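You operate a simulated robot arm through the tools that you are given. There is no shell and no other tool. Be economical: measure what you need, move in short steps, check, and stop when the job is done.

Carry out the task below with a simulated robot arm. There is one attempt and no reset: what you move stays moved.

## Task
Soak the lentils: tip the box into the orange handled bowl, add the jug's water and cover.
Fine: lentils box and tall jug go back; use the orange lid. Set down upright: lentils box, tall jug.

It is judged by the outcome, as a careful person would: the job done as asked, and still so three seconds after it is handed in. It fails if anything else is knocked over, pushed out of place, dropped, spilled or broken. Lids that push on must go on centred and level and be pressed home; caps that screw on are set level and turned clockwise until they are tight.

## Robot
A 7-joint arm with a two-finger parallel gripper, fixed in place. Base frame: the origin is at the foot of the arm, x ahead of it, y to its left, z up; the work surface is at about z = 750. Units: mm, rad, N and s.
With the tool pointing down near the work surface it reaches from about 200 to 740 mm from the base axis. Its first joint turns from -2.897 to 2.897 rad. Payload 1.57 kg.
The tool frame sits at the grasp point between the pads (the TCP): z along the fingers, y along the line on which they close. The tips reach 30 mm beyond it. Largest opening 110 mm; finger width 24, thickness 12; the body of the gripper, 48 by 112 mm, starts 78 mm behind the TCP.
Orientation is that of the tool frame in the base frame, as [roll, pitch, yaw] about the fixed x, y, z axes, in that order (R = Rz(yaw) Ry(pitch) Rx(roll)). With the fingers straight down and closing along the base's y, the tool's x points along the base's -x, its y along +y and its z along -z.

## Interface
- The arm moves only by the tool send_rows. Its arguments are lists of equal length, an entry for each row: "translation": the shift along the tool's x, y, z in mm, a list of three; "angular": the turn, a rotation vector about the tool's x, y, z in degrees, a list of three; "claw": the gripper command, from -1 (fully open) to 1 (shut), values between in proportion. In form: {"translation": [[dx, dy, dz], ...], "angular": [[wx, wy, wz], ...], "claw": [claw, ...]}. A call has 1 to 10 rows; each row is the pose to reach, as a shift and turn from the pose commanded when the call began, along the tool's axes at that moment. A row lasts 0.2 s, in which the tool goes at most 50 mm and 0.15 rad; a call with a longer step from one row to the next is refused whole, and so is a gripper value outside its range. A pose out of reach is approached as far as the arm can. The call stops where the force on the tool passes 40 N (or 10 N more than at its start, if that is more) or the arm is blocked; 0.2 s more then pass. The fingers move at their own pace (about 45 mm/s each) and stop on an object; they squeeze with about 21 N. The grip force told is the motor's: it shows also when the fingers shut on nothing. Time passes only in rows, and 0.2 s behind the last, so rows that repeat a pose let the fingers close. The reply holds the time, the measured pose of the TCP, the force on the tool along the base axes, the opening and the grip force, in the units named above and with some noise, with the torque about the TCP (base axes, N m) and any sound that the robot's microphone picked up.
- Cameras (640 x 400 px; columns grow to the right, rows downward): "scene" is fixed at [219.9, -650.5, 1363.7]; the picture's right is [0.99, -0.15, 0.00], its down [-0.05, -0.35, -0.94] and it looks along [0.14, 0.93, -0.35] (base axes); focal length 338 px, centre (320, 200). "wrist" rides on the gripper at [70, 16, -141] in the tool frame; the picture's right is [-0.23, 0.97, 0.00], its down [-0.86, -0.20, -0.48] and it looks along [-0.47, -0.11, 0.88] (tool axes); focal length 222 px, centre (320, 200). There is no depth. A picture from a camera that has moved, and an enlarged one, comes with that camera's place and axes in the base frame and with its lens.
- camera(camera): a new picture of that camera. The clock stands still meanwhile.
- move_column(by): slides the trunk up (or, below 0, down) by that many mm; the arm rides with it, the base frame stays. It gives what a move gives, with no picture.
- enlarge(camera, box): a new picture of the part [left, top, right, bottom] of that camera's present view, enlarged. The clock stands still meanwhile.
- hand_in(): hands the job in; it is judged then, once.

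Go step by step. Nothing tells you positions but the pictures and the camera data: compare them with the known pose of the tool, close in by small moves and look again before you grip or let go. The budget is 120 turns and 84 pictures, counting those below and the enlarged ones. Unless the task says otherwise, let go and move clear before handing in, and close with one line.

The tools are called after ">>>" by a JSON object that holds its "op" and its "data". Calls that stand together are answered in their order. send_rows: Moves the arm, as the interface text tells. Its arguments: {"type":"object","properties":{"translation":{"type":"array"},"angular":{"type":"array"},"claw":{"type":"array"}},"required":["translation","angular","claw"]} The other tools are called the same way: move_column (by) slides the trunk up or down; camera (camera) takes a picture; enlarge (camera, box) takes an enlarged picture of a part of a camera's view; hand_in () hands the job in.

At the start:

```text
clock: 0.0
position: [282.7, 399.7, 1170.9]
tcp_rot: [-3.142, 0.001, -3.141]
contact_force: [0.5, 0.4, -0.2]
torque: [0.01, -0.02, -0.02]
finger_gap: 109.9
grasp_force: 0.0
trunk travel left (down, up): [-525.0, 65.0]
```

scene: 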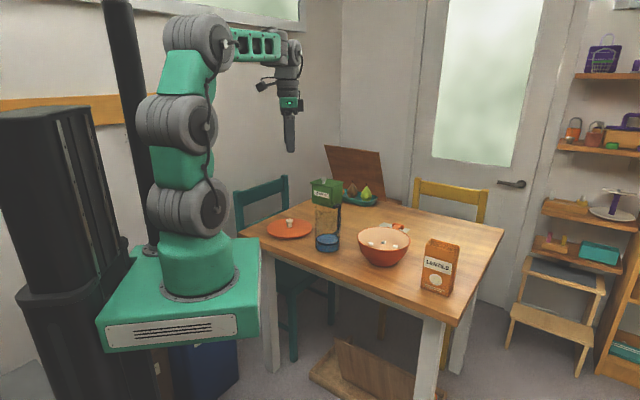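
wrist: 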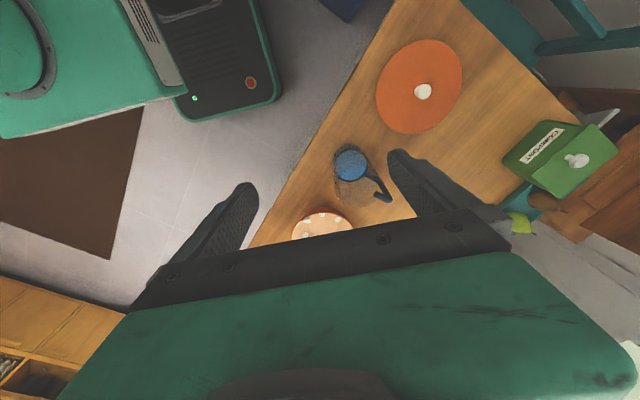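

I see the table with the orange lid (disc with white knob), a tall jug with a blue base or lid, the orange bowl and the lentils box. I'll enlarge the scene to measure them.

>>> {"op": "enlarge", "data": {"camera": "scene", "box": [240, 170, 400, 270]}}

>>> {"op": "enlarge", "data": {"camera": "scene", "box": [340, 210, 500, 310]}}

>>> {"op": "enlarge", "data": {"camera": "wrist", "box": [240, 20, 560, 240]}}

```text
4.00 times, centred on (320, 220) of scene
camera zoom: at [219.9, -650.5, 1363.7], right [0.99, -0.15, 0.0], down [-0.05, -0.35, -0.94], along [0.14, 0.93, -0.35], focal length 1352 px, centre (320, 120)
```

zoom: 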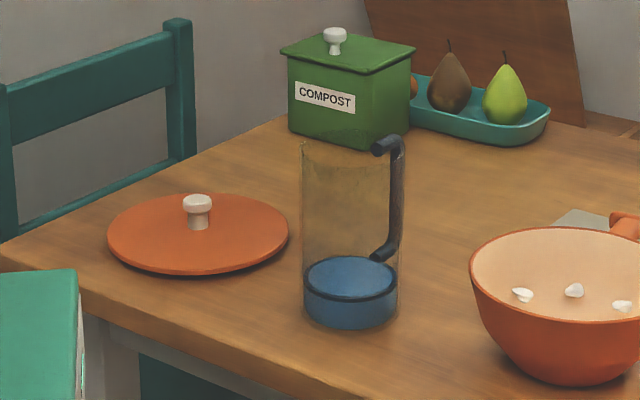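

```text
4.00 times, centred on (420, 260) of scene
camera zoom: at [219.9, -650.5, 1363.7], right [0.99, -0.15, 0.0], down [-0.05, -0.35, -0.94], along [0.14, 0.93, -0.35], focal length 1352 px, centre (-80, -40)
```

zoom: 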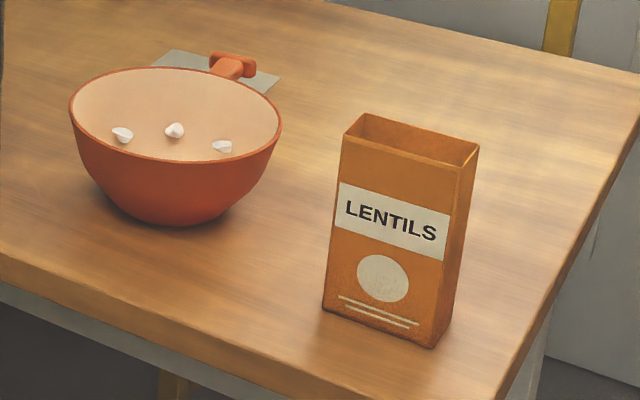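

```text
1.82 times, centred on (400, 130) of wrist
camera zoom: at [213.2, 416.2, 1310.8], right [0.23, 0.97, 0.0], down [0.86, -0.2, 0.48], along [0.47, -0.11, -0.88], focal length 404 px, centre (174, 327)
```

zoom: 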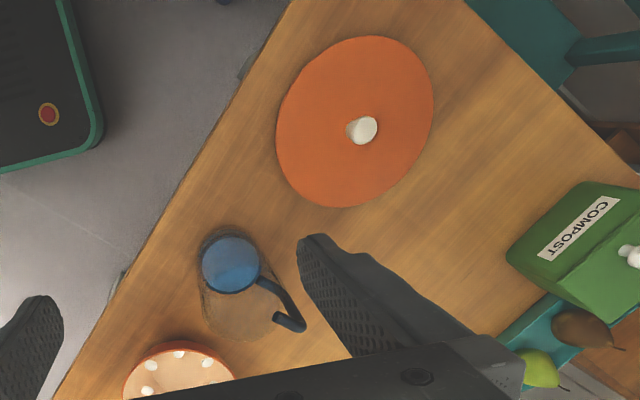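

The bowl is near (595, 337), the jug near (418, 474), the lid near (285, 639) and the lentils box near (702, 158). The table is turned about 43°, so I'll yaw the tool to match and look from above.

>>> {"op": "send_rows", "data": {"translation": [[-13, -24, 3], [-26, -47, 7], [-39, -71, 10], [-52, -95, 13], [-65, -118, 17], [-78, -142, 20], [-78, -142, 20]], "angular": [[0, 0, -7.2], [0, 0, -14.4], [0, 0, -21.6], [0, 0, -28.8], [0, 0, -36], [0, 0, -43.3], [0, 0, -43.3]], "claw": [-1, -1, -1, -1, -1, -1, -1]}}

>>> {"op": "camera", "data": {"camera": "wrist"}}

```text
clock: 1.6
position: [360.9, 257.3, 1151.4]
tcp_rot: [3.141, 0.001, -2.385]
contact_force: [-0.4, 0.3, -0.2]
torque: [0.0, -0.03, -0.02]
finger_gap: 110.0
grasp_force: 0.0
trunk travel left (down, up): [-525.0, 65.0]
```

```text
78 pictures are left
camera wrist: at [299.3, 221.3, 1290.9], right [-0.5, 0.86, 0.0], down [0.76, 0.44, 0.48], along [0.41, 0.24, -0.88], focal length 222 px, centre (320, 200)
```

wrist: 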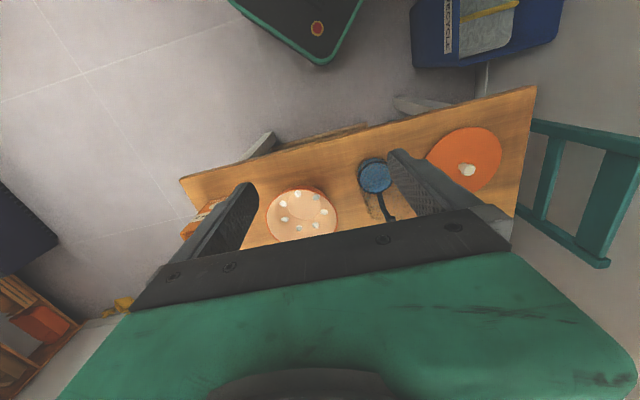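

The bowl, jug and lid are visible from above. I'll enlarge to measure the handle direction and the centres.

>>> {"op": "enlarge", "data": {"camera": "wrist", "box": [240, 110, 520, 260]}}

>>> {"op": "enlarge", "data": {"camera": "wrist", "box": [240, 160, 400, 260]}}

```text
2.29 times, centred on (380, 185) of wrist
camera zoom: at [299.3, 221.3, 1290.9], right [-0.5, 0.86, 0.0], down [0.76, 0.44, 0.48], along [0.41, 0.24, -0.88], focal length 508 px, centre (183, 234)
```

zoom: 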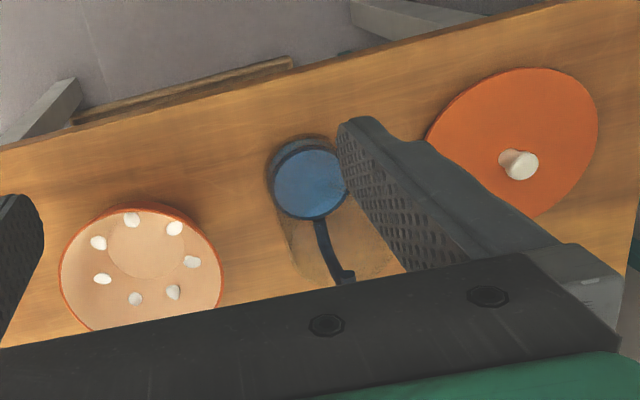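

```text
4.00 times, centred on (320, 210) of wrist
camera zoom: at [299.3, 221.3, 1290.9], right [-0.5, 0.86, 0.0], down [0.76, 0.44, 0.48], along [0.41, 0.24, -0.88], focal length 888 px, centre (320, 160)
```

zoom: 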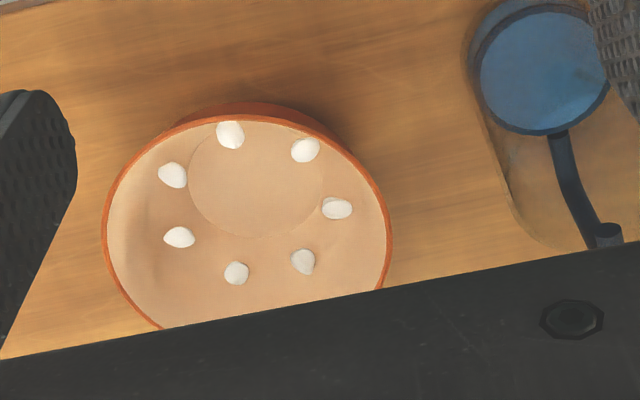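

The jug is near (415, 455), with its handle facing away from the robot. I'll fetch the lentils box first, with a near-horizontal approach square to its front face.

>>> {"op": "send_rows", "data": {"translation": [[-1, -31, 15], [-2, -61, 30], [-3, -92, 45], [-4, -122, 60], [-5, -153, 75], [-7, -184, 90], [-8, -214, 105], [-9, -245, 121], [-10, -275, 136], [-11, -306, 151]], "angular": [[0, -7.5, 0], [0, -15, 0], [0, -22.5, 0], [0, -30, 0], [0, -37.5, 0], [0, -45, 0], [0, -52.5, 0], [0, -60, 0], [0, -67.5, 0], [0, -75, 0]], "claw": [-1, -1, -1, -1, -1, -1, -1, -1, -1, -1]}}

>>> {"op": "camera", "data": {"camera": "wrist"}}

>>> {"op": "camera", "data": {"camera": "scene"}}

```text
clock: 3.8
position: [579.7, 42.3, 999.8]
tcp_rot: [-3.135, 1.313, -2.382]
contact_force: [0.0, -0.9, 0.1]
torque: [0.0, -0.01, -0.01]
finger_gap: 110.1
grasp_force: 0.0
trunk travel left (down, up): [-525.0, 65.0]
```

```text
75 pictures are left
camera wrist: at [456.0, -52.1, 967.6], right [-0.63, 0.75, 0.22], down [-0.04, -0.31, 0.95], along [0.78, 0.58, 0.23], focal length 222 px, centre (320, 200)
```

wrist: 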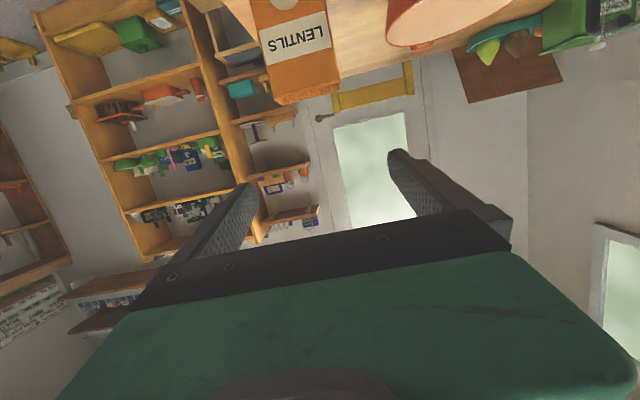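

```text
74 pictures are left
```

scene: 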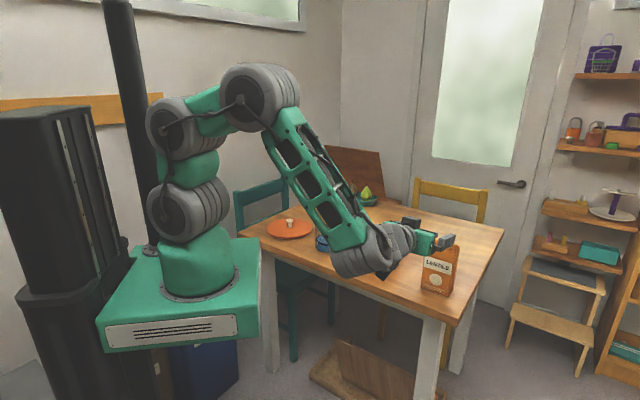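

The pose reached well and the box is in view, upside down because the camera is inverted. I'll measure it more closely.

>>> {"op": "enlarge", "data": {"camera": "wrist", "box": [220, 0, 380, 110]}}

```text
3.64 times, centred on (300, 55) of wrist
camera zoom: at [456.0, -52.1, 967.6], right [-0.63, 0.75, 0.22], down [-0.04, -0.31, 0.95], along [0.78, 0.58, 0.23], focal length 808 px, centre (393, 727)
```

zoom: 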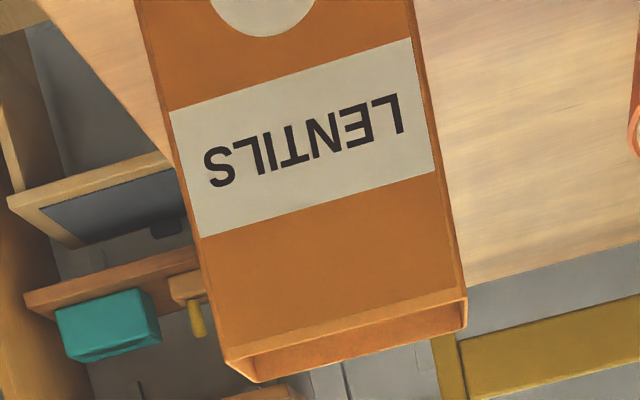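

The box is about 83 × 41 × 150 mm, centred near (698, 155) and facing about 46°. Moving to a pre-grasp in front of it.

>>> {"op": "send_rows", "data": {"translation": [[30, -1, 17], [60, -3, 33], [90, -4, 50], [118.9, -5.6, 66.2], [118.9, -5.6, 66.2]], "angular": [[-0.7, 0, -0.2], [-1.3, 0, -0.35], [-2, 0, -0.5], [-2.6, 0, -0.7], [-2.6, 0, -0.7]], "claw": [-1, -1, -1, -1, -1]}}

>>> {"op": "camera", "data": {"camera": "wrist"}}

>>> {"op": "enlarge", "data": {"camera": "scene", "box": [340, 210, 500, 310]}}

```text
clock: 5.0
position: [606.1, 61.0, 867.3]
tcp_rot: [-3.141, 1.307, -2.336]
contact_force: [0.0, 0.7, 0.2]
torque: [0.02, 0.01, -0.01]
finger_gap: 109.8
grasp_force: 0.0
trunk travel left (down, up): [-525.0, 65.0]
```

```text
72 pictures are left
camera wrist: at [487.1, -38.4, 834.9], right [-0.66, 0.72, 0.22], down [-0.02, -0.31, 0.95], along [0.75, 0.62, 0.22], focal length 222 px, centre (320, 200)
```

wrist: 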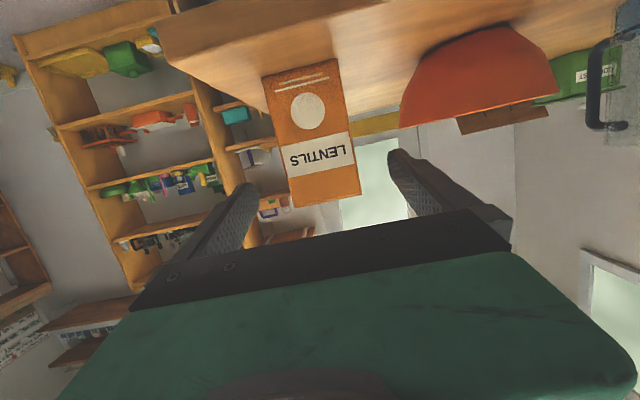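

```text
4.00 times, centred on (420, 260) of scene
camera zoom: at [219.9, -650.5, 1363.7], right [0.99, -0.15, 0.0], down [-0.05, -0.35, -0.94], along [0.14, 0.93, -0.35], focal length 1352 px, centre (-80, -40)
```

zoom: 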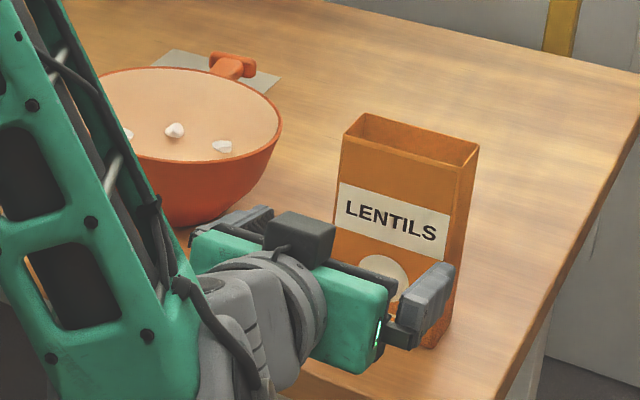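

The box is lined up to within about 5 mm sideways, and its face angle matches. Advancing about 125 mm level, then closing on it.

>>> {"op": "send_rows", "data": {"translation": [[0, -5, 0], [-9, -5, 30], [-18, -5, 60], [-27, -5, 90], [-35.5, -5, 120], [-35.5, -5, 120]], "angular": [[0, 0, 0], [0, 0, 0], [0, 0, 0], [0, 0, 0], [0, 0, 0], [0, 0, 0]], "claw": [-1, -1, -1, -1, -1, -1]}}

>>> {"op": "camera", "data": {"camera": "wrist"}}

>>> {"op": "enlarge", "data": {"camera": "scene", "box": [340, 210, 500, 310]}}

```text
clock: 6.4
position: [697.4, 148.1, 871.0]
tcp_rot: [3.141, 1.31, -2.338]
contact_force: [-0.3, -0.1, 0.1]
torque: [-0.02, 0.0, -0.02]
finger_gap: 110.2
grasp_force: 0.0
trunk travel left (down, up): [-525.0, 65.0]
```

```text
70 pictures are left
camera wrist: at [578.5, 48.4, 838.6], right [-0.66, 0.72, 0.22], down [-0.02, -0.31, 0.95], along [0.75, 0.62, 0.22], focal length 222 px, centre (320, 200)
```

wrist: 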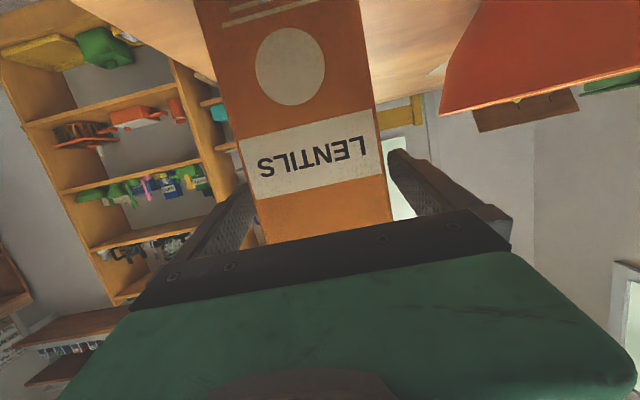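

```text
4.00 times, centred on (420, 260) of scene
camera zoom: at [219.9, -650.5, 1363.7], right [0.99, -0.15, 0.0], down [-0.05, -0.35, -0.94], along [0.14, 0.93, -0.35], focal length 1352 px, centre (-80, -40)
```

zoom: 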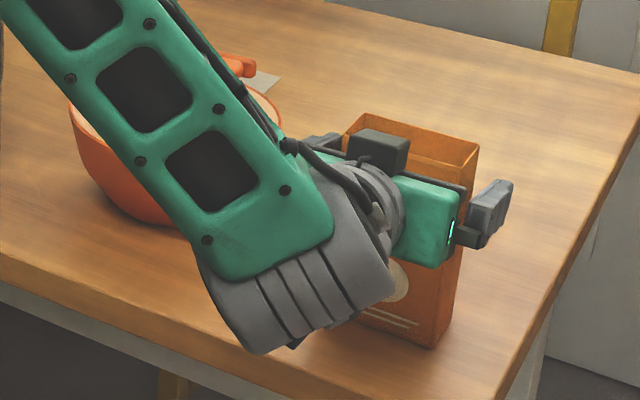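

The box sits centred between the fingers. Closing.

>>> {"op": "send_rows", "data": {"translation": [[0, 0, 0], [0, 0, 0], [0, 0, 0], [0, 0, 0], [0, 0, 0]], "angular": [[0, 0, 0], [0, 0, 0], [0, 0, 0], [0, 0, 0], [0, 0, 0]], "claw": [0.3, 1, 1, 1, 1]}}

```text
clock: 7.6
position: [697.4, 147.6, 870.9]
tcp_rot: [-3.14, 1.309, -2.338]
contact_force: [-0.4, 0.4, 0.2]
torque: [-0.04, 0.02, 0.01]
finger_gap: 84.6
grasp_force: 20.6
trunk travel left (down, up): [-525.0, 65.0]
```

Gripped at 84.6 mm. Lifting straight up.

>>> {"op": "send_rows", "data": {"translation": [[-10, 0, -2.6], [-29, 0, -7.7], [-68, 0, -18], [-106, 0, -28.4], [-145, 0, -38.7], [-164, 0, -43.9], [-164, 0, -43.9]], "angular": [[0, 0, 0], [0, 0, 0], [0, 0, 0], [0, 0, 0], [0, 0, 0], [0, 0, 0], [0, 0, 0]], "claw": [1, 1, 1, 1, 1, 1, 1]}}

>>> {"op": "camera", "data": {"camera": "scene"}}

```text
clock: 9.2
position: [696.7, 148.1, 1040.7]
tcp_rot: [3.14, 1.309, -2.341]
contact_force: [0.0, -0.6, -2.0]
torque: [-0.01, 0.05, 0.01]
finger_gap: 84.7
grasp_force: 21.0
trunk travel left (down, up): [-525.0, 65.0]
```

```text
68 pictures are left
```

scene: 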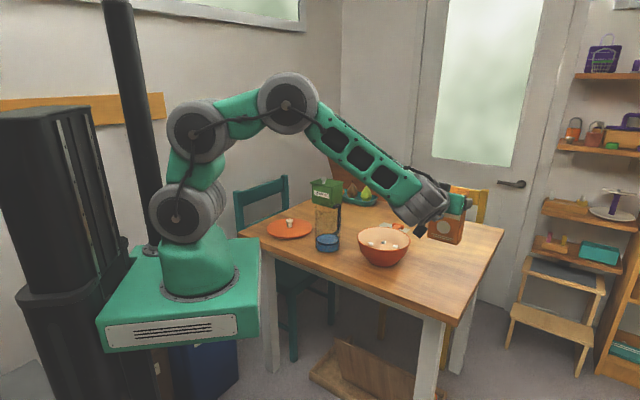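

Holding about 0.2 kg of box and lentils. Carrying it over the bowl and beginning to tilt it towards the left.

>>> {"op": "send_rows", "data": {"translation": [[5, 37, 12], [13, 77, 25], [22, 117, 37], [31, 157, 50], [41.3, 187, 62.1], [41.3, 187, 62.1], [41.3, 187, 62.1], [41.3, 187, 62.1], [41.3, 187, 62.1]], "angular": [[0, 0, 0], [0, 0, 0], [0, 0, 0], [0, 0, 0], [0, 0, 0], [2, 0, -7.5], [4, 0, -15], [6, 0, -22.5], [8, 0, -30]], "claw": [1, 1, 1, 1, 1, 1, 1, 1, 1]}}

>>> {"op": "camera", "data": {"camera": "scene"}}

>>> {"op": "enlarge", "data": {"camera": "scene", "box": [320, 160, 480, 260]}}

```text
clock: 11.2
position: [596.6, 313.0, 984.4]
tcp_rot: [-1.976, 0.972, -1.246]
contact_force: [-0.3, 0.7, -1.4]
torque: [0.01, 0.02, 0.03]
finger_gap: 84.6
grasp_force: 20.9
trunk travel left (down, up): [-525.0, 65.0]
```

```text
67 pictures are left
```

scene: 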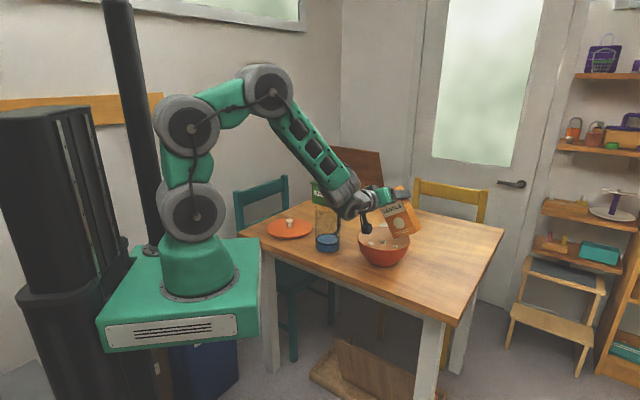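

```text
4.00 times, centred on (400, 210) of scene
camera zoom: at [219.9, -650.5, 1363.7], right [0.99, -0.15, 0.0], down [-0.05, -0.35, -0.94], along [0.14, 0.93, -0.35], focal length 1352 px, centre (0, 160)
```

zoom: 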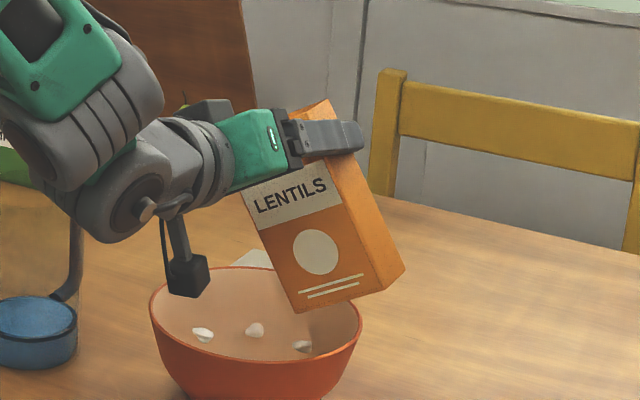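

The box is tilted 31° with the mouth over the bowl. Continuing the tilt slowly while lowering a little.

>>> {"op": "send_rows", "data": {"translation": [[0, 0, 0], [0, 0, 0], [3, 2, 1], [8, 5, 2], [15, 9, 4], [22, 14, 6], [29, 18, 8], [33, 20.6, 8.9], [33, 20.6, 8.9], [33, 20.6, 8.9]], "angular": [[1.3, 0, -5], [2.7, 0, -10], [4, 0, -15], [5.4, 0, -20], [6.7, 0, -25], [8, 0, -30], [9.4, 0, -35], [10.7, 0, -40], [12.1, 0, -45], [13.4, 0, -50]], "claw": [1, 1, 1, 1, 1, 1, 1, 1, 1, 1]}}

>>> {"op": "enlarge", "data": {"camera": "scene", "box": [320, 160, 480, 260]}}

```text
clock: 13.4
position: [598.1, 312.9, 944.4]
tcp_rot: [-1.602, 0.117, -1.031]
contact_force: [-0.1, -0.5, -1.3]
torque: [0.03, 0.07, -0.01]
finger_gap: 84.2
grasp_force: 21.1
trunk travel left (down, up): [-525.0, 65.0]
```

```text
4.00 times, centred on (400, 210) of scene
camera zoom: at [219.9, -650.5, 1363.7], right [0.99, -0.15, 0.0], down [-0.05, -0.35, -0.94], along [0.14, 0.93, -0.35], focal length 1352 px, centre (0, 160)
```

zoom: 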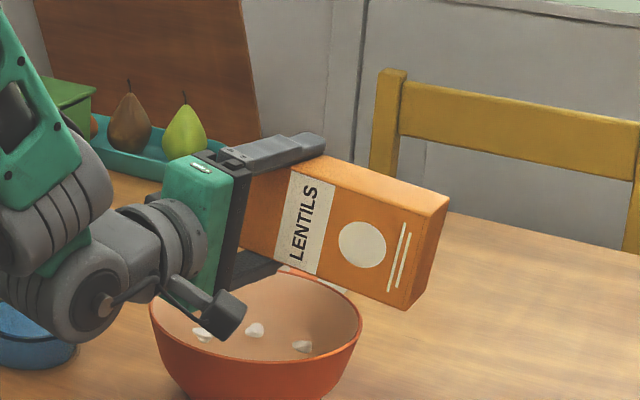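

The tilt is about 83°. Continuing to about 125° in place.

>>> {"op": "send_rows", "data": {"translation": [[0, 0, 0], [0, 0, 0], [0, 0, 0], [0, 0, 0], [0, 0, 0], [0, 0, 0], [0, 0, 0], [0, 0, 0], [0, 0, 0]], "angular": [[1.3, 0, -5], [2.7, 0, -10], [4, 0, -15], [5.4, 0, -20], [6.7, 0, -25], [8, 0, -30], [9.4, 0, -35], [10.7, 0, -40], [10.7, 0, -40]], "claw": [1, 1, 1, 1, 1, 1, 1, 1, 1]}}

>>> {"op": "enlarge", "data": {"camera": "scene", "box": [320, 160, 480, 260]}}

```text
clock: 15.4
position: [597.1, 313.6, 945.2]
tcp_rot: [-1.396, -0.576, -1.081]
contact_force: [-1.2, 0.7, -0.3]
torque: [0.02, 0.02, 0.0]
finger_gap: 84.1
grasp_force: 21.0
trunk travel left (down, up): [-525.0, 65.0]
```

```text
4.00 times, centred on (400, 210) of scene
camera zoom: at [219.9, -650.5, 1363.7], right [0.99, -0.15, 0.0], down [-0.05, -0.35, -0.94], along [0.14, 0.93, -0.35], focal length 1352 px, centre (0, 160)
```

zoom: 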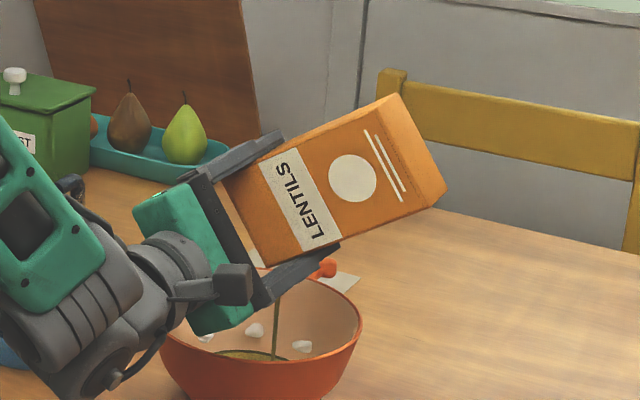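

The lentils are streaming into the bowl. Tilting a little further and waiting for it to empty.

>>> {"op": "send_rows", "data": {"translation": [[0, 0, 0], [0, 0, 0], [0, 0, 0], [0, 0, 0], [0, 0, 0], [0, 0, 0], [0, 0, 0], [0, 0, 0], [0, 0, 0], [0, 0, 0]], "angular": [[0.7, 0, -2.5], [1.3, 0, -5], [2, 0, -7.5], [2.7, 0, -10], [3.4, 0, -12.5], [4, 0, -15], [4, 0, -15], [4, 0, -15], [4, 0, -15], [4, 0, -15]], "claw": [1, 1, 1, 1, 1, 1, 1, 1, 1, 1]}}

>>> {"op": "enlarge", "data": {"camera": "scene", "box": [320, 160, 480, 260]}}

```text
clock: 17.6
position: [598.5, 318.7, 945.7]
tcp_rot: [-1.28, -0.828, -1.164]
contact_force: [-0.3, 0.7, -0.7]
torque: [0.01, 0.02, -0.02]
finger_gap: 84.3
grasp_force: 21.0
out of reach, approached as far as the arm can: row 6, 7, 8, 9, 10
trunk travel left (down, up): [-525.0, 65.0]
```

```text
4.00 times, centred on (400, 210) of scene
camera zoom: at [219.9, -650.5, 1363.7], right [0.99, -0.15, 0.0], down [-0.05, -0.35, -0.94], along [0.14, 0.93, -0.35], focal length 1352 px, centre (0, 160)
```

zoom: 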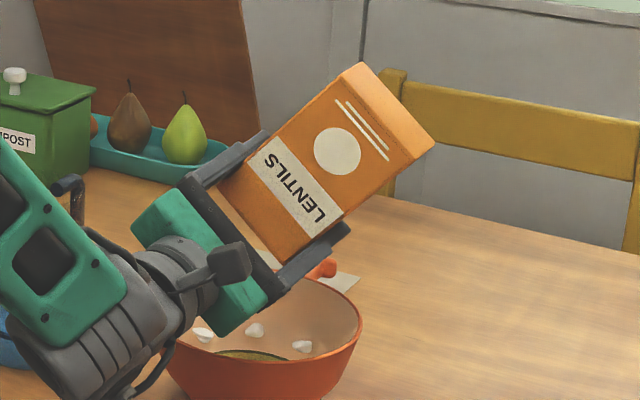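

The stream has stopped and the lentils are in the bowl. Rolling the box back upright while rising.

>>> {"op": "send_rows", "data": {"translation": [[0, 0, 0], [0, 0, 0], [0, 0, 0], [7, -6.5, 2], [15, -13, 4], [22, -19.5, 6], [29, -26, 8], [37, -32, 10], [44, -39, 12], [51.6, -45.3, 13.8]], "angular": [[-2, 0, 7.7], [-4.1, 0, 15.5], [-6.2, 0, 23.2], [-8.3, 0, 30.9], [-10.4, 0, 38.6], [-12.4, 0, 46.4], [-14.5, 0, 54.1], [-16.6, 0, 61.8], [-18.6, 0, 69.6], [-20.7, 0, 77.3]], "claw": [1, 1, 1, 1, 1, 1, 1, 1, 1, 1]}}

>>> {"op": "enlarge", "data": {"camera": "scene", "box": [300, 150, 500, 275]}}

```text
clock: 19.8
position: [599.3, 320.3, 1015.7]
tcp_rot: [-1.724, 0.51, -1.071]
contact_force: [0.7, 0.4, -0.4]
torque: [0.01, 0.03, 0.0]
finger_gap: 84.4
grasp_force: 20.5
trunk travel left (down, up): [-525.0, 65.0]
```

```text
3.20 times, centred on (400, 212) of scene
camera zoom: at [219.9, -650.5, 1363.7], right [0.99, -0.15, 0.0], down [-0.05, -0.35, -0.94], along [0.14, 0.93, -0.35], focal length 1082 px, centre (64, 160)
```

zoom: 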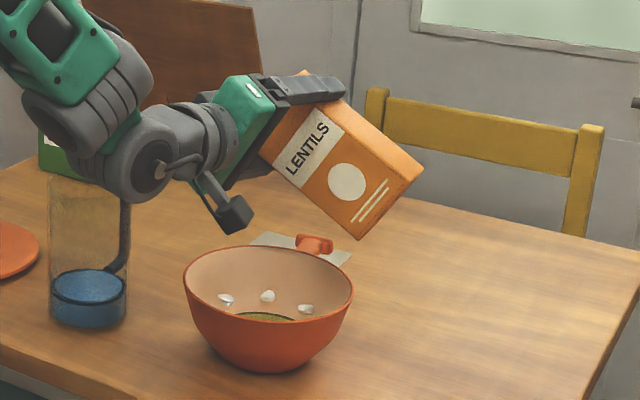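

The box axis is intact and it is still tilted about 60°. Unrolling fully and carrying it back above its original spot.

>>> {"op": "send_rows", "data": {"translation": [[16, -11, -1.4], [33, -23, -2.8], [49, -34, -4.3], [65, -45, -5.7], [82, -57, -7.1], [98, -68, -8.5], [114, -80, -9.9], [131, -91, -11.4], [163.5, -113.6, -14.2], [163.5, -113.6, -14.2]], "angular": [[-1.9, 0, 7.2], [-3.9, 0, 14.4], [-5.8, 0, 21.6], [-7.7, 0, 28.8], [-9.6, 0, 36], [-11.5, 0, 43.2], [-13.5, 0, 50.4], [-15.4, 0, 57.6], [-15.4, 0, 57.6], [-15.4, 0, 57.6]], "claw": [1, 1, 1, 1, 1, 1, 1, 1, 1, 1]}}

>>> {"op": "enlarge", "data": {"camera": "scene", "box": [320, 160, 520, 285]}}

```text
clock: 22.0
position: [697.0, 146.5, 1036.3]
tcp_rot: [-3.139, 1.308, -2.337]
contact_force: [-0.3, -0.8, 0.3]
torque: [0.02, 0.02, -0.01]
finger_gap: 84.5
grasp_force: 20.7
trunk travel left (down, up): [-525.0, 65.0]
```

```text
3.20 times, centred on (420, 222) of scene
camera zoom: at [219.9, -650.5, 1363.7], right [0.99, -0.15, 0.0], down [-0.05, -0.35, -0.94], along [0.14, 0.93, -0.35], focal length 1082 px, centre (0, 128)
```

zoom: 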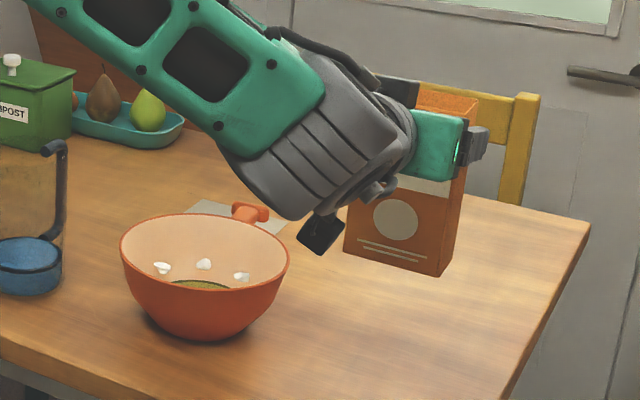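

Upright again above its spot. Lowering it to the original height.

>>> {"op": "send_rows", "data": {"translation": [[38.6, 1, 10.4], [77, 1, 20.7], [116, 1, 31], [143, 1, 38.3], [152, 1, 40.7], [156.5, 1, 42], [158.5, 1, 42.5], [158.5, 1, 42.5]], "angular": [[0, 0, 0], [0, 0, 0], [0, 0, 0], [0, 0, 0], [0, 0, 0], [0, 0, 0], [0, 0, 0], [0, 0, 0]], "claw": [1, 1, 1, 1, 1, 1, 1, 1]}}

```text
clock: 23.8
position: [697.7, 147.7, 871.9]
tcp_rot: [-3.135, 1.309, -2.334]
contact_force: [0.6, -0.6, -0.4]
torque: [-0.01, 0.0, 0.0]
finger_gap: 84.8
grasp_force: 21.2
trunk travel left (down, up): [-525.0, 65.0]
```

It is about 1 mm above the original height. Nudging down and releasing.

>>> {"op": "send_rows", "data": {"translation": [[0.8, 0, 0.2], [1.3, 0, 0.3], [1.3, 0, 0.3], [1.3, 0, 0.3], [1.3, 0, 0.3], [1.3, 0, 0.3]], "angular": [[0, 0, 0], [0, 0, 0], [0, 0, 0], [0, 0, 0], [0, 0, 0], [0, 0, 0]], "claw": [1, 1, 0.3, -0.5, -1, -1]}}

>>> {"op": "camera", "data": {"camera": "wrist"}}

```text
clock: 25.2
position: [696.3, 147.3, 870.3]
tcp_rot: [-3.134, 1.308, -2.332]
contact_force: [0.2, -0.3, -0.4]
torque: [0.0, 0.03, 0.0]
finger_gap: 110.2
grasp_force: 0.1
trunk travel left (down, up): [-525.0, 65.0]
```

```text
60 pictures are left
camera wrist: at [577.8, 47.7, 839.4], right [-0.66, 0.72, 0.22], down [-0.02, -0.31, 0.95], along [0.75, 0.62, 0.22], focal length 222 px, centre (320, 200)
```

wrist: 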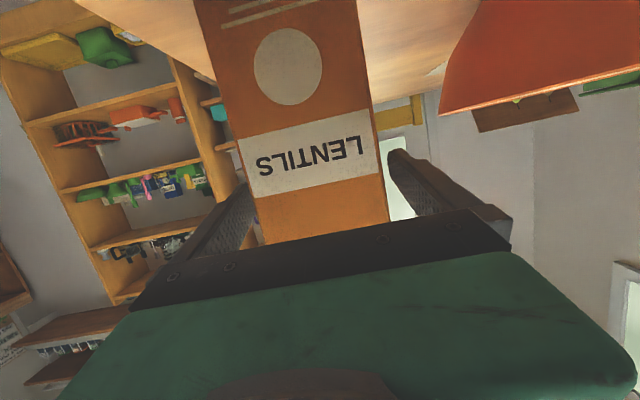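

The box is released and upright. Backing straight out, then sliding left towards the jug off the table edge.

>>> {"op": "send_rows", "data": {"translation": [[8.9, 0, -30], [17.8, 0, -60], [26.6, 0, -90], [35.5, 0, -120], [37, 45, -135], [37, 93, -140], [37, 141, -140], [37, 190, -140], [37, 239, -140], [37, 288, -140]], "angular": [[0, 0, 0], [0, 0, 0], [0, 0, 0], [0, 0, 0], [0, 0, 0], [0, 0, 0], [0, 0, 0], [0, 0, 0], [0, 0, 0], [0, 0, 0]], "claw": [-1, -1, -1, -1, -1, -1, -1, -1, -1, -1]}}

>>> {"op": "send_rows", "data": {"translation": [[0, 45, 0], [0, 90, 0], [0, 126, 0], [0, 126, 0]], "angular": [[0, 0, 0], [0, 0, 0], [0, 0, 0], [0, 0, 0]], "claw": [-1, -1, -1, -1]}}

>>> {"op": "camera", "data": {"camera": "wrist"}}

>>> {"op": "camera", "data": {"camera": "scene"}}

```text
clock: 27.4
position: [388.9, 246.6, 869.6]
tcp_rot: [-3.131, 1.31, -2.328]
contact_force: [-0.5, 1.1, 0.1]
torque: [0.0, 0.01, -0.01]
finger_gap: 110.0
grasp_force: 0.0
trunk travel left (down, up): [-525.0, 65.0]
```

```text
clock: 28.1
position: [396.0, 351.1, 933.4]
tcp_rot: [-2.242, 1.504, -1.482]
contact_force: [0.1, -0.5, 0.6]
torque: [-0.03, 0.01, 0.02]
finger_gap: 110.1
grasp_force: 0.1
trunk travel left (down, up): [-525.0, 65.0]
stopped in row 3: the arm was blocked; the commanded pose is now the measured one
```

```text
59 pictures are left
camera wrist: at [281.9, 261.6, 867.0], right [-0.67, 0.72, 0.18], down [-0.21, -0.42, 0.88], along [0.71, 0.56, 0.43], focal length 222 px, centre (320, 200)
```

wrist: 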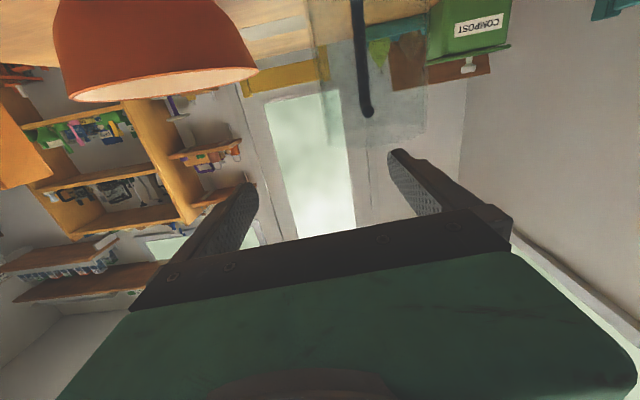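

```text
58 pictures are left
```

scene: 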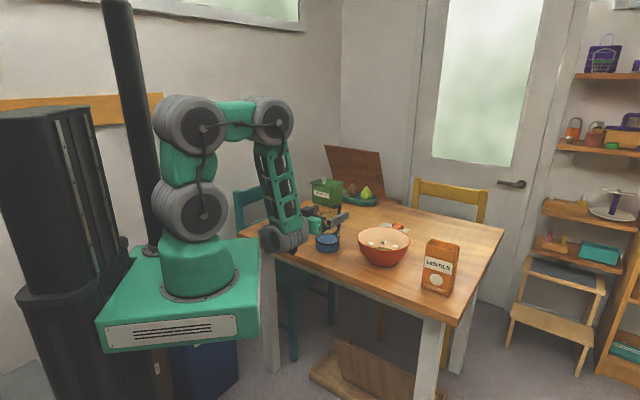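

The arm was blocked because it folded too close to its own base. The pose is now nearly level, close in front of the jug and in free air, so I'll look closely before correcting.

>>> {"op": "enlarge", "data": {"camera": "wrist", "box": [260, 0, 480, 160]}}

>>> {"op": "enlarge", "data": {"camera": "scene", "box": [240, 170, 400, 270]}}

```text
2.50 times, centred on (370, 80) of wrist
camera zoom: at [281.9, 261.6, 867.0], right [-0.67, 0.72, 0.18], down [-0.21, -0.42, 0.88], along [0.71, 0.56, 0.43], focal length 555 px, centre (195, 500)
```

zoom: 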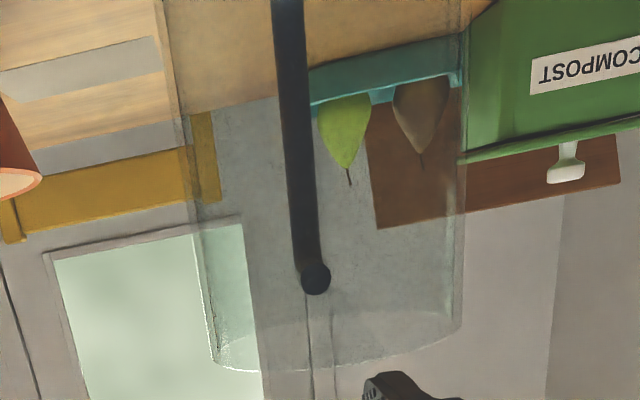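

```text
4.00 times, centred on (320, 220) of scene
camera zoom: at [219.9, -650.5, 1363.7], right [0.99, -0.15, 0.0], down [-0.05, -0.35, -0.94], along [0.14, 0.93, -0.35], focal length 1352 px, centre (320, 120)
```

zoom: 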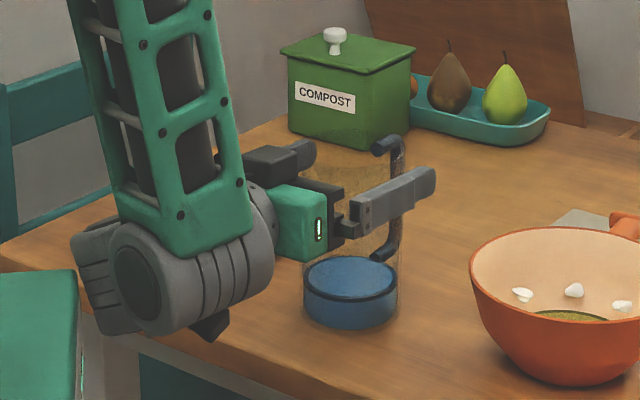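

The jug is about 88 mm across at (411, 444), with the handle directly behind it from this side. Restoring the 46° heading and 15° dip, centred in front of the jug.

>>> {"op": "send_rows", "data": {"translation": [[-1, 13, 0], [-2, 27, 0], [-3, 40, 0], [-4.4, 53.6, 0], [-4.4, 53.6, 0]], "angular": [[-0.7, 3.1, 0.65], [-1.4, 6.2, 1.3], [-2.1, 9.4, 1.95], [-2.8, 12.5, 2.6], [-2.8, 12.5, 2.6]], "claw": [-1, -1, -1, -1, -1]}}

>>> {"op": "enlarge", "data": {"camera": "wrist", "box": [220, 0, 480, 190]}}

>>> {"op": "enlarge", "data": {"camera": "scene", "box": [240, 170, 400, 270]}}

```text
clock: 29.3
position: [351.6, 374.5, 923.4]
tcp_rot: [3.137, 1.311, -2.341]
contact_force: [0.3, -0.1, 0.6]
torque: [0.0, 0.01, 0.0]
finger_gap: 110.0
grasp_force: 0.1
out of reach, approached as far as the arm can: row 4, 5
trunk travel left (down, up): [-525.0, 65.0]
```

```text
2.11 times, centred on (350, 95) of wrist
camera zoom: at [231.9, 274.5, 891.4], right [-0.66, 0.72, 0.22], down [-0.02, -0.31, 0.95], along [0.75, 0.62, 0.22], focal length 468 px, centre (257, 421)
```

zoom: 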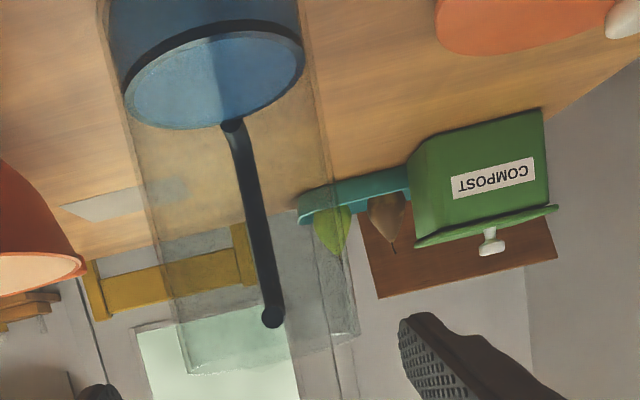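

```text
4.00 times, centred on (320, 220) of scene
camera zoom: at [219.9, -650.5, 1363.7], right [0.99, -0.15, 0.0], down [-0.05, -0.35, -0.94], along [0.14, 0.93, -0.35], focal length 1352 px, centre (320, 120)
```

zoom: 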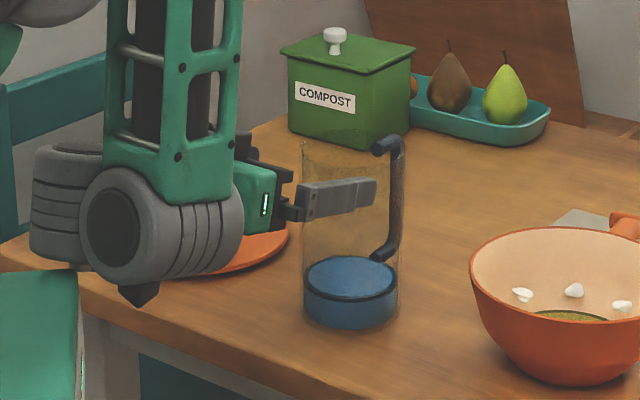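

The arm is at its inner reach limit, about 90 mm in front of the jug. Shifting 5.6 mm left and advancing half way before checking the straddle.

>>> {"op": "send_rows", "data": {"translation": [[-2, 5.6, 10], [-7, 5.6, 28], [-12, 5.6, 45], [-12, 5.6, 45]], "angular": [[0, 0, 0], [0, 0, 0], [0, 0, 0], [0, 0, 0]], "claw": [-1, -1, -1, -1]}}

>>> {"op": "enlarge", "data": {"camera": "wrist", "box": [220, 0, 480, 190]}}

>>> {"op": "enlarge", "data": {"camera": "scene", "box": [270, 180, 390, 260]}}

```text
clock: 30.3
position: [350.9, 379.5, 912.3]
tcp_rot: [3.139, 1.308, -2.343]
contact_force: [-0.4, -0.7, -0.2]
torque: [0.0, 0.0, -0.04]
finger_gap: 110.0
grasp_force: 0.0
out of reach, approached as far as the arm can: row 1, 2, 3, 4
trunk travel left (down, up): [-525.0, 65.0]
```

```text
2.11 times, centred on (350, 95) of wrist
camera zoom: at [231.8, 279.7, 881.3], right [-0.66, 0.72, 0.22], down [-0.02, -0.31, 0.95], along [0.75, 0.62, 0.22], focal length 468 px, centre (257, 421)
```

zoom: 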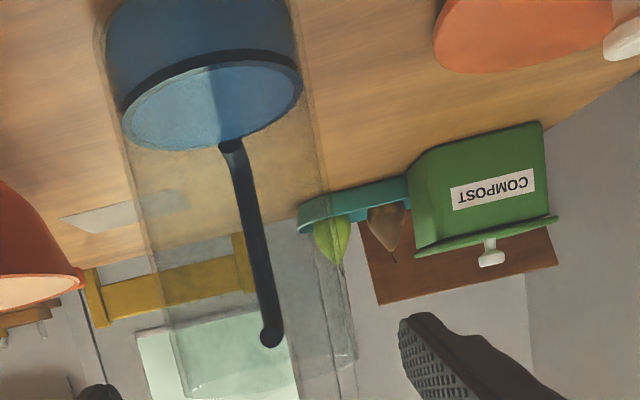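

```text
5.00 times, centred on (330, 220) of scene
camera zoom: at [219.9, -650.5, 1363.7], right [0.99, -0.15, 0.0], down [-0.05, -0.35, -0.94], along [0.14, 0.93, -0.35], focal length 1690 px, centre (270, 100)
```

zoom: 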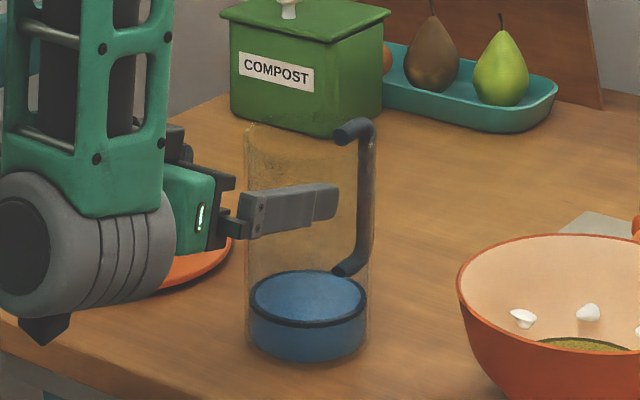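

A joint limit is holding the arm here. Lowering the trunk should open up the geometry, so I'll first raise the tool 200 mm clear.

>>> {"op": "send_rows", "data": {"translation": [[-38, 0, -15], [-77, 0, -20], [-116, 0, -26], [-154, 0, -36], [-193, 0, -46], [-193, 0, -46]], "angular": [[0, 0, 0], [0, 0, 0], [0, 0, 0], [0, 0, 0], [0, 0, 0], [0, 0, 0]], "claw": [-1, -1, -1, -1, -1, -1]}}

>>> {"op": "camera", "data": {"camera": "scene"}}

```text
clock: 31.7
position: [331.8, 332.0, 970.4]
tcp_rot: [3.139, 1.312, -2.343]
contact_force: [0.8, 0.0, 0.2]
torque: [0.03, 0.01, -0.02]
finger_gap: 109.8
grasp_force: 0.0
out of reach, approached as far as the arm can: row 1, 2, 3, 4, 5, 6
trunk travel left (down, up): [-525.0, 65.0]
```

```text
51 pictures are left
```

scene: 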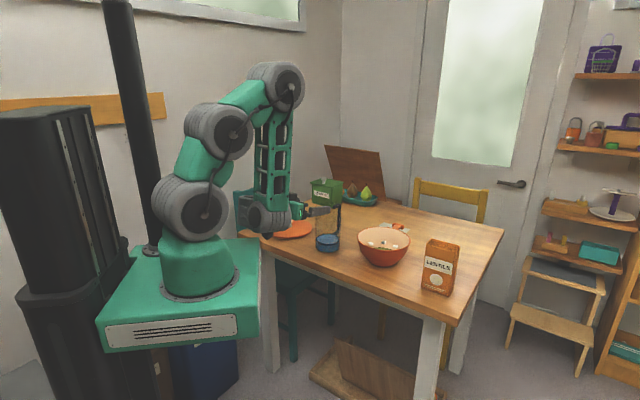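

The wrist pitch looks limited. Pitching the tool downwards while rising should free it.

>>> {"op": "send_rows", "data": {"translation": [[-20, 0, -10], [-45, 0, -20], [-70, 0, -30], [-95, 0, -35], [-120, 0, -40], [-140, 0, -45], [-160, 0, -50]], "angular": [[0, 7, 0], [0, 14, 0], [0, 21, 0], [0, 28, 0], [0, 35, 0], [0, 42, 0], [0, 49, 0]], "claw": [-1, -1, -1, -1, -1, -1, -1]}}

```text
clock: 32.2
position: [322.9, 301.7, 943.3]
tcp_rot: [3.107, 1.224, -2.375]
contact_force: [5.3, 1.9, -1.5]
torque: [0.13, -0.13, 0.4]
finger_gap: 110.0
grasp_force: 0.1
out of reach, approached as far as the arm can: row 1, 2
trunk travel left (down, up): [-525.0, 65.0]
stopped in row 2: the force on the tool passed its limit at 105 N (the readings are from after the stop); the commanded pose is now the measured one
```

The tool touched something. Looking before moving any further.

>>> {"op": "camera", "data": {"camera": "scene"}}

>>> {"op": "enlarge", "data": {"camera": "scene", "box": [200, 150, 360, 250]}}

>>> {"op": "camera", "data": {"camera": "wrist"}}

```text
50 pictures are left
```

scene: 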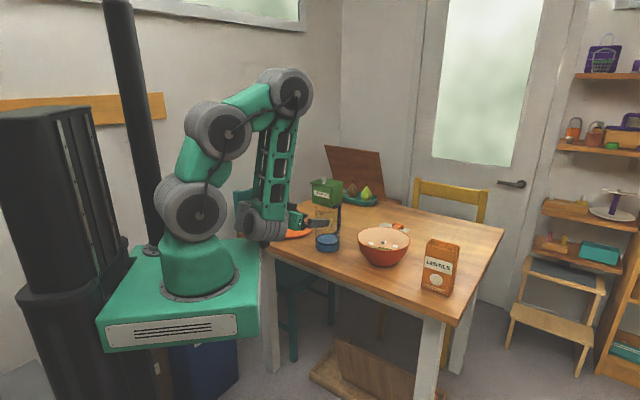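

```text
4.00 times, centred on (280, 200) of scene
camera zoom: at [219.9, -650.5, 1363.7], right [0.99, -0.15, 0.0], down [-0.05, -0.35, -0.94], along [0.14, 0.93, -0.35], focal length 1352 px, centre (480, 200)
```

zoom: 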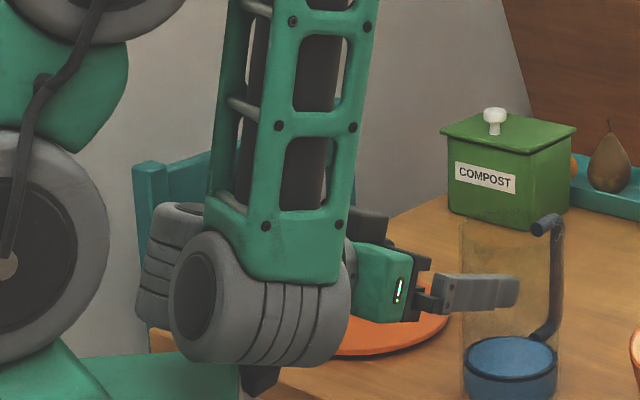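

```text
48 pictures are left
camera wrist: at [202.5, 201.3, 924.7], right [-0.64, 0.73, 0.22], down [0.04, -0.26, 0.96], along [0.77, 0.63, 0.14], focal length 222 px, centre (320, 200)
```

wrist: 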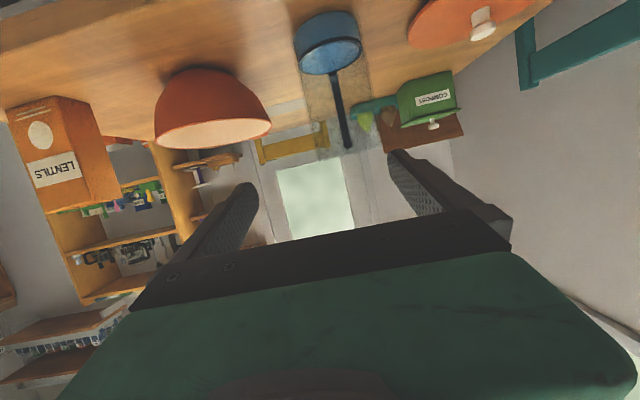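

Nothing on the table was disturbed. The hand was only pressed against the arm's own shoulder, so I'll move it outward and up.

>>> {"op": "send_rows", "data": {"translation": [[-20, 0, 25], [-45, 0, 40], [-77, 0, 45], [-109, 0, 40], [-140, 0, 34], [-140, 0, 34]], "angular": [[0, 0, 0], [0, 3, 0], [0, 7, 0], [0, 13, 0], [0, 20, 0], [0, 20, 0]], "claw": [-1, -1, -1, -1, -1, -1]}}

>>> {"op": "camera", "data": {"camera": "scene"}}

```text
clock: 33.2
position: [320.7, 304.2, 934.5]
tcp_rot: [-3.113, 1.214, -2.32]
contact_force: [19.5, 33.6, -4.6]
torque: [0.9, -0.88, -2.48]
finger_gap: 110.2
grasp_force: 0.1
out of reach, approached as far as the arm can: row 1, 2, 3, 4, 5
trunk travel left (down, up): [-525.0, 65.0]
stopped in row 5: the force on the tool passed its limit at 198 N (the readings are from after the stop); the commanded pose is now the measured one
```

```text
47 pictures are left
```

scene: 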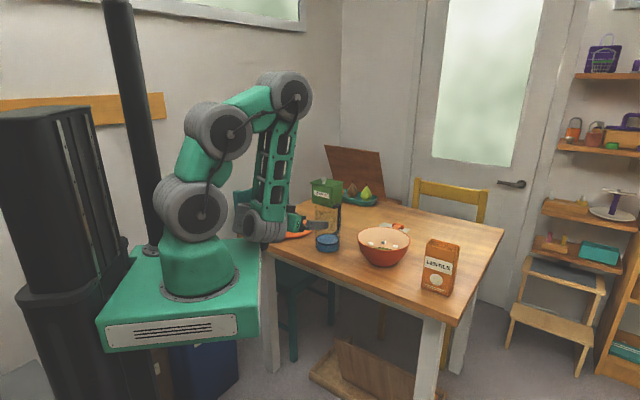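

The fingers and table are fine, but the hand is still pressed against the shoulder. I'll back out the way it came in, to the right where the pose was good.

>>> {"op": "send_rows", "data": {"translation": [[0, -20, 5], [0, -45, 10], [0, -80, 20], [0, -115, 30], [0, -115, 30]], "angular": [[0, 0, 0], [0, 0, 0], [0, 0, 0], [0, 0, 0], [0, 0, 0]], "claw": [-1, -1, -1, -1, -1]}}

>>> {"op": "camera", "data": {"camera": "scene"}}

```text
clock: 34.4
position: [419.6, 241.4, 922.6]
tcp_rot: [-3.114, 1.205, -2.323]
contact_force: [0.3, -0.1, -0.2]
torque: [0.0, 0.0, 0.01]
finger_gap: 110.1
grasp_force: 0.0
trunk travel left (down, up): [-525.0, 65.0]
```

```text
46 pictures are left
```

scene: 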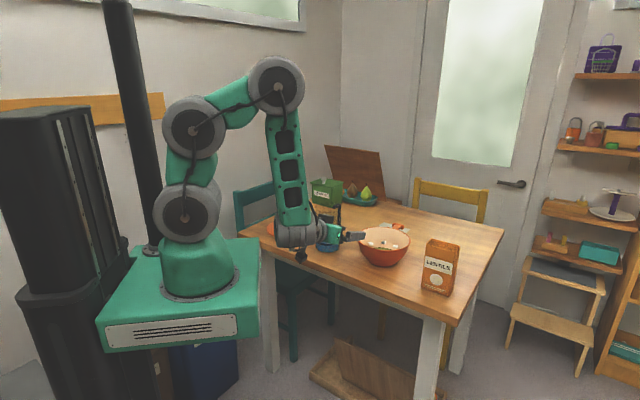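

Free again. Raising it here and pitching down somewhat, before travelling left at height.

>>> {"op": "send_rows", "data": {"translation": [[-40, 0, 1], [-80, 0, 1], [-120, 0, 2], [-161.6, 0, 2.3], [-161.6, 0, 2.3]], "angular": [[0, 5, 0], [0, 10, 0], [0, 15, 0], [0, 20, 0], [0, 20, 0]], "claw": [-1, -1, -1, -1, -1]}}

```text
clock: 35.6
position: [461.6, 285.3, 1073.5]
tcp_rot: [-3.127, 0.857, -2.338]
contact_force: [0.3, 0.9, 0.4]
torque: [0.03, 0.02, 0.0]
finger_gap: 109.8
grasp_force: 0.1
trunk travel left (down, up): [-525.0, 65.0]
```

The arm has recovered. The jug pose itself is well within reach as long as I don't come in too close to the base, so I'll approach at height in front of the jug.

>>> {"op": "send_rows", "data": {"translation": [[10, 29, 11], [20, 59, 22], [29, 88, 33], [39, 117, 44], [49, 146.6, 54.7], [49, 146.6, 54.7]], "angular": [[0, -5, 0], [0, -10, 0], [0, -15, 0], [0, -21, 0], [0, -26, 0], [0, -26, 0]], "claw": [-1, -1, -1, -1, -1, -1]}}

>>> {"op": "camera", "data": {"camera": "scene"}}

```text
clock: 37.0
position: [362.6, 393.8, 998.6]
tcp_rot: [-3.101, 1.312, -2.308]
contact_force: [0.3, 0.8, -0.3]
torque: [0.0, 0.01, 0.01]
finger_gap: 109.8
grasp_force: 0.0
trunk travel left (down, up): [-525.0, 65.0]
```

```text
45 pictures are left
```

scene: 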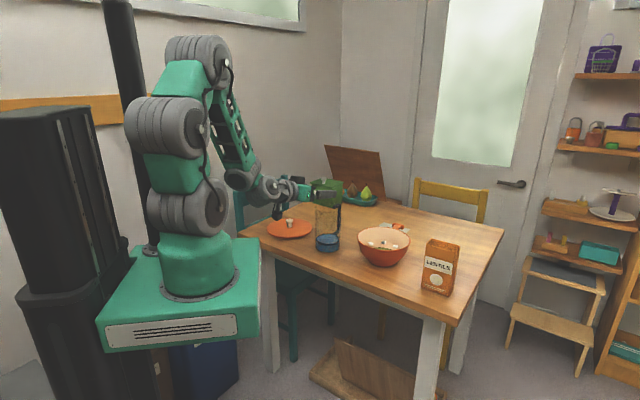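

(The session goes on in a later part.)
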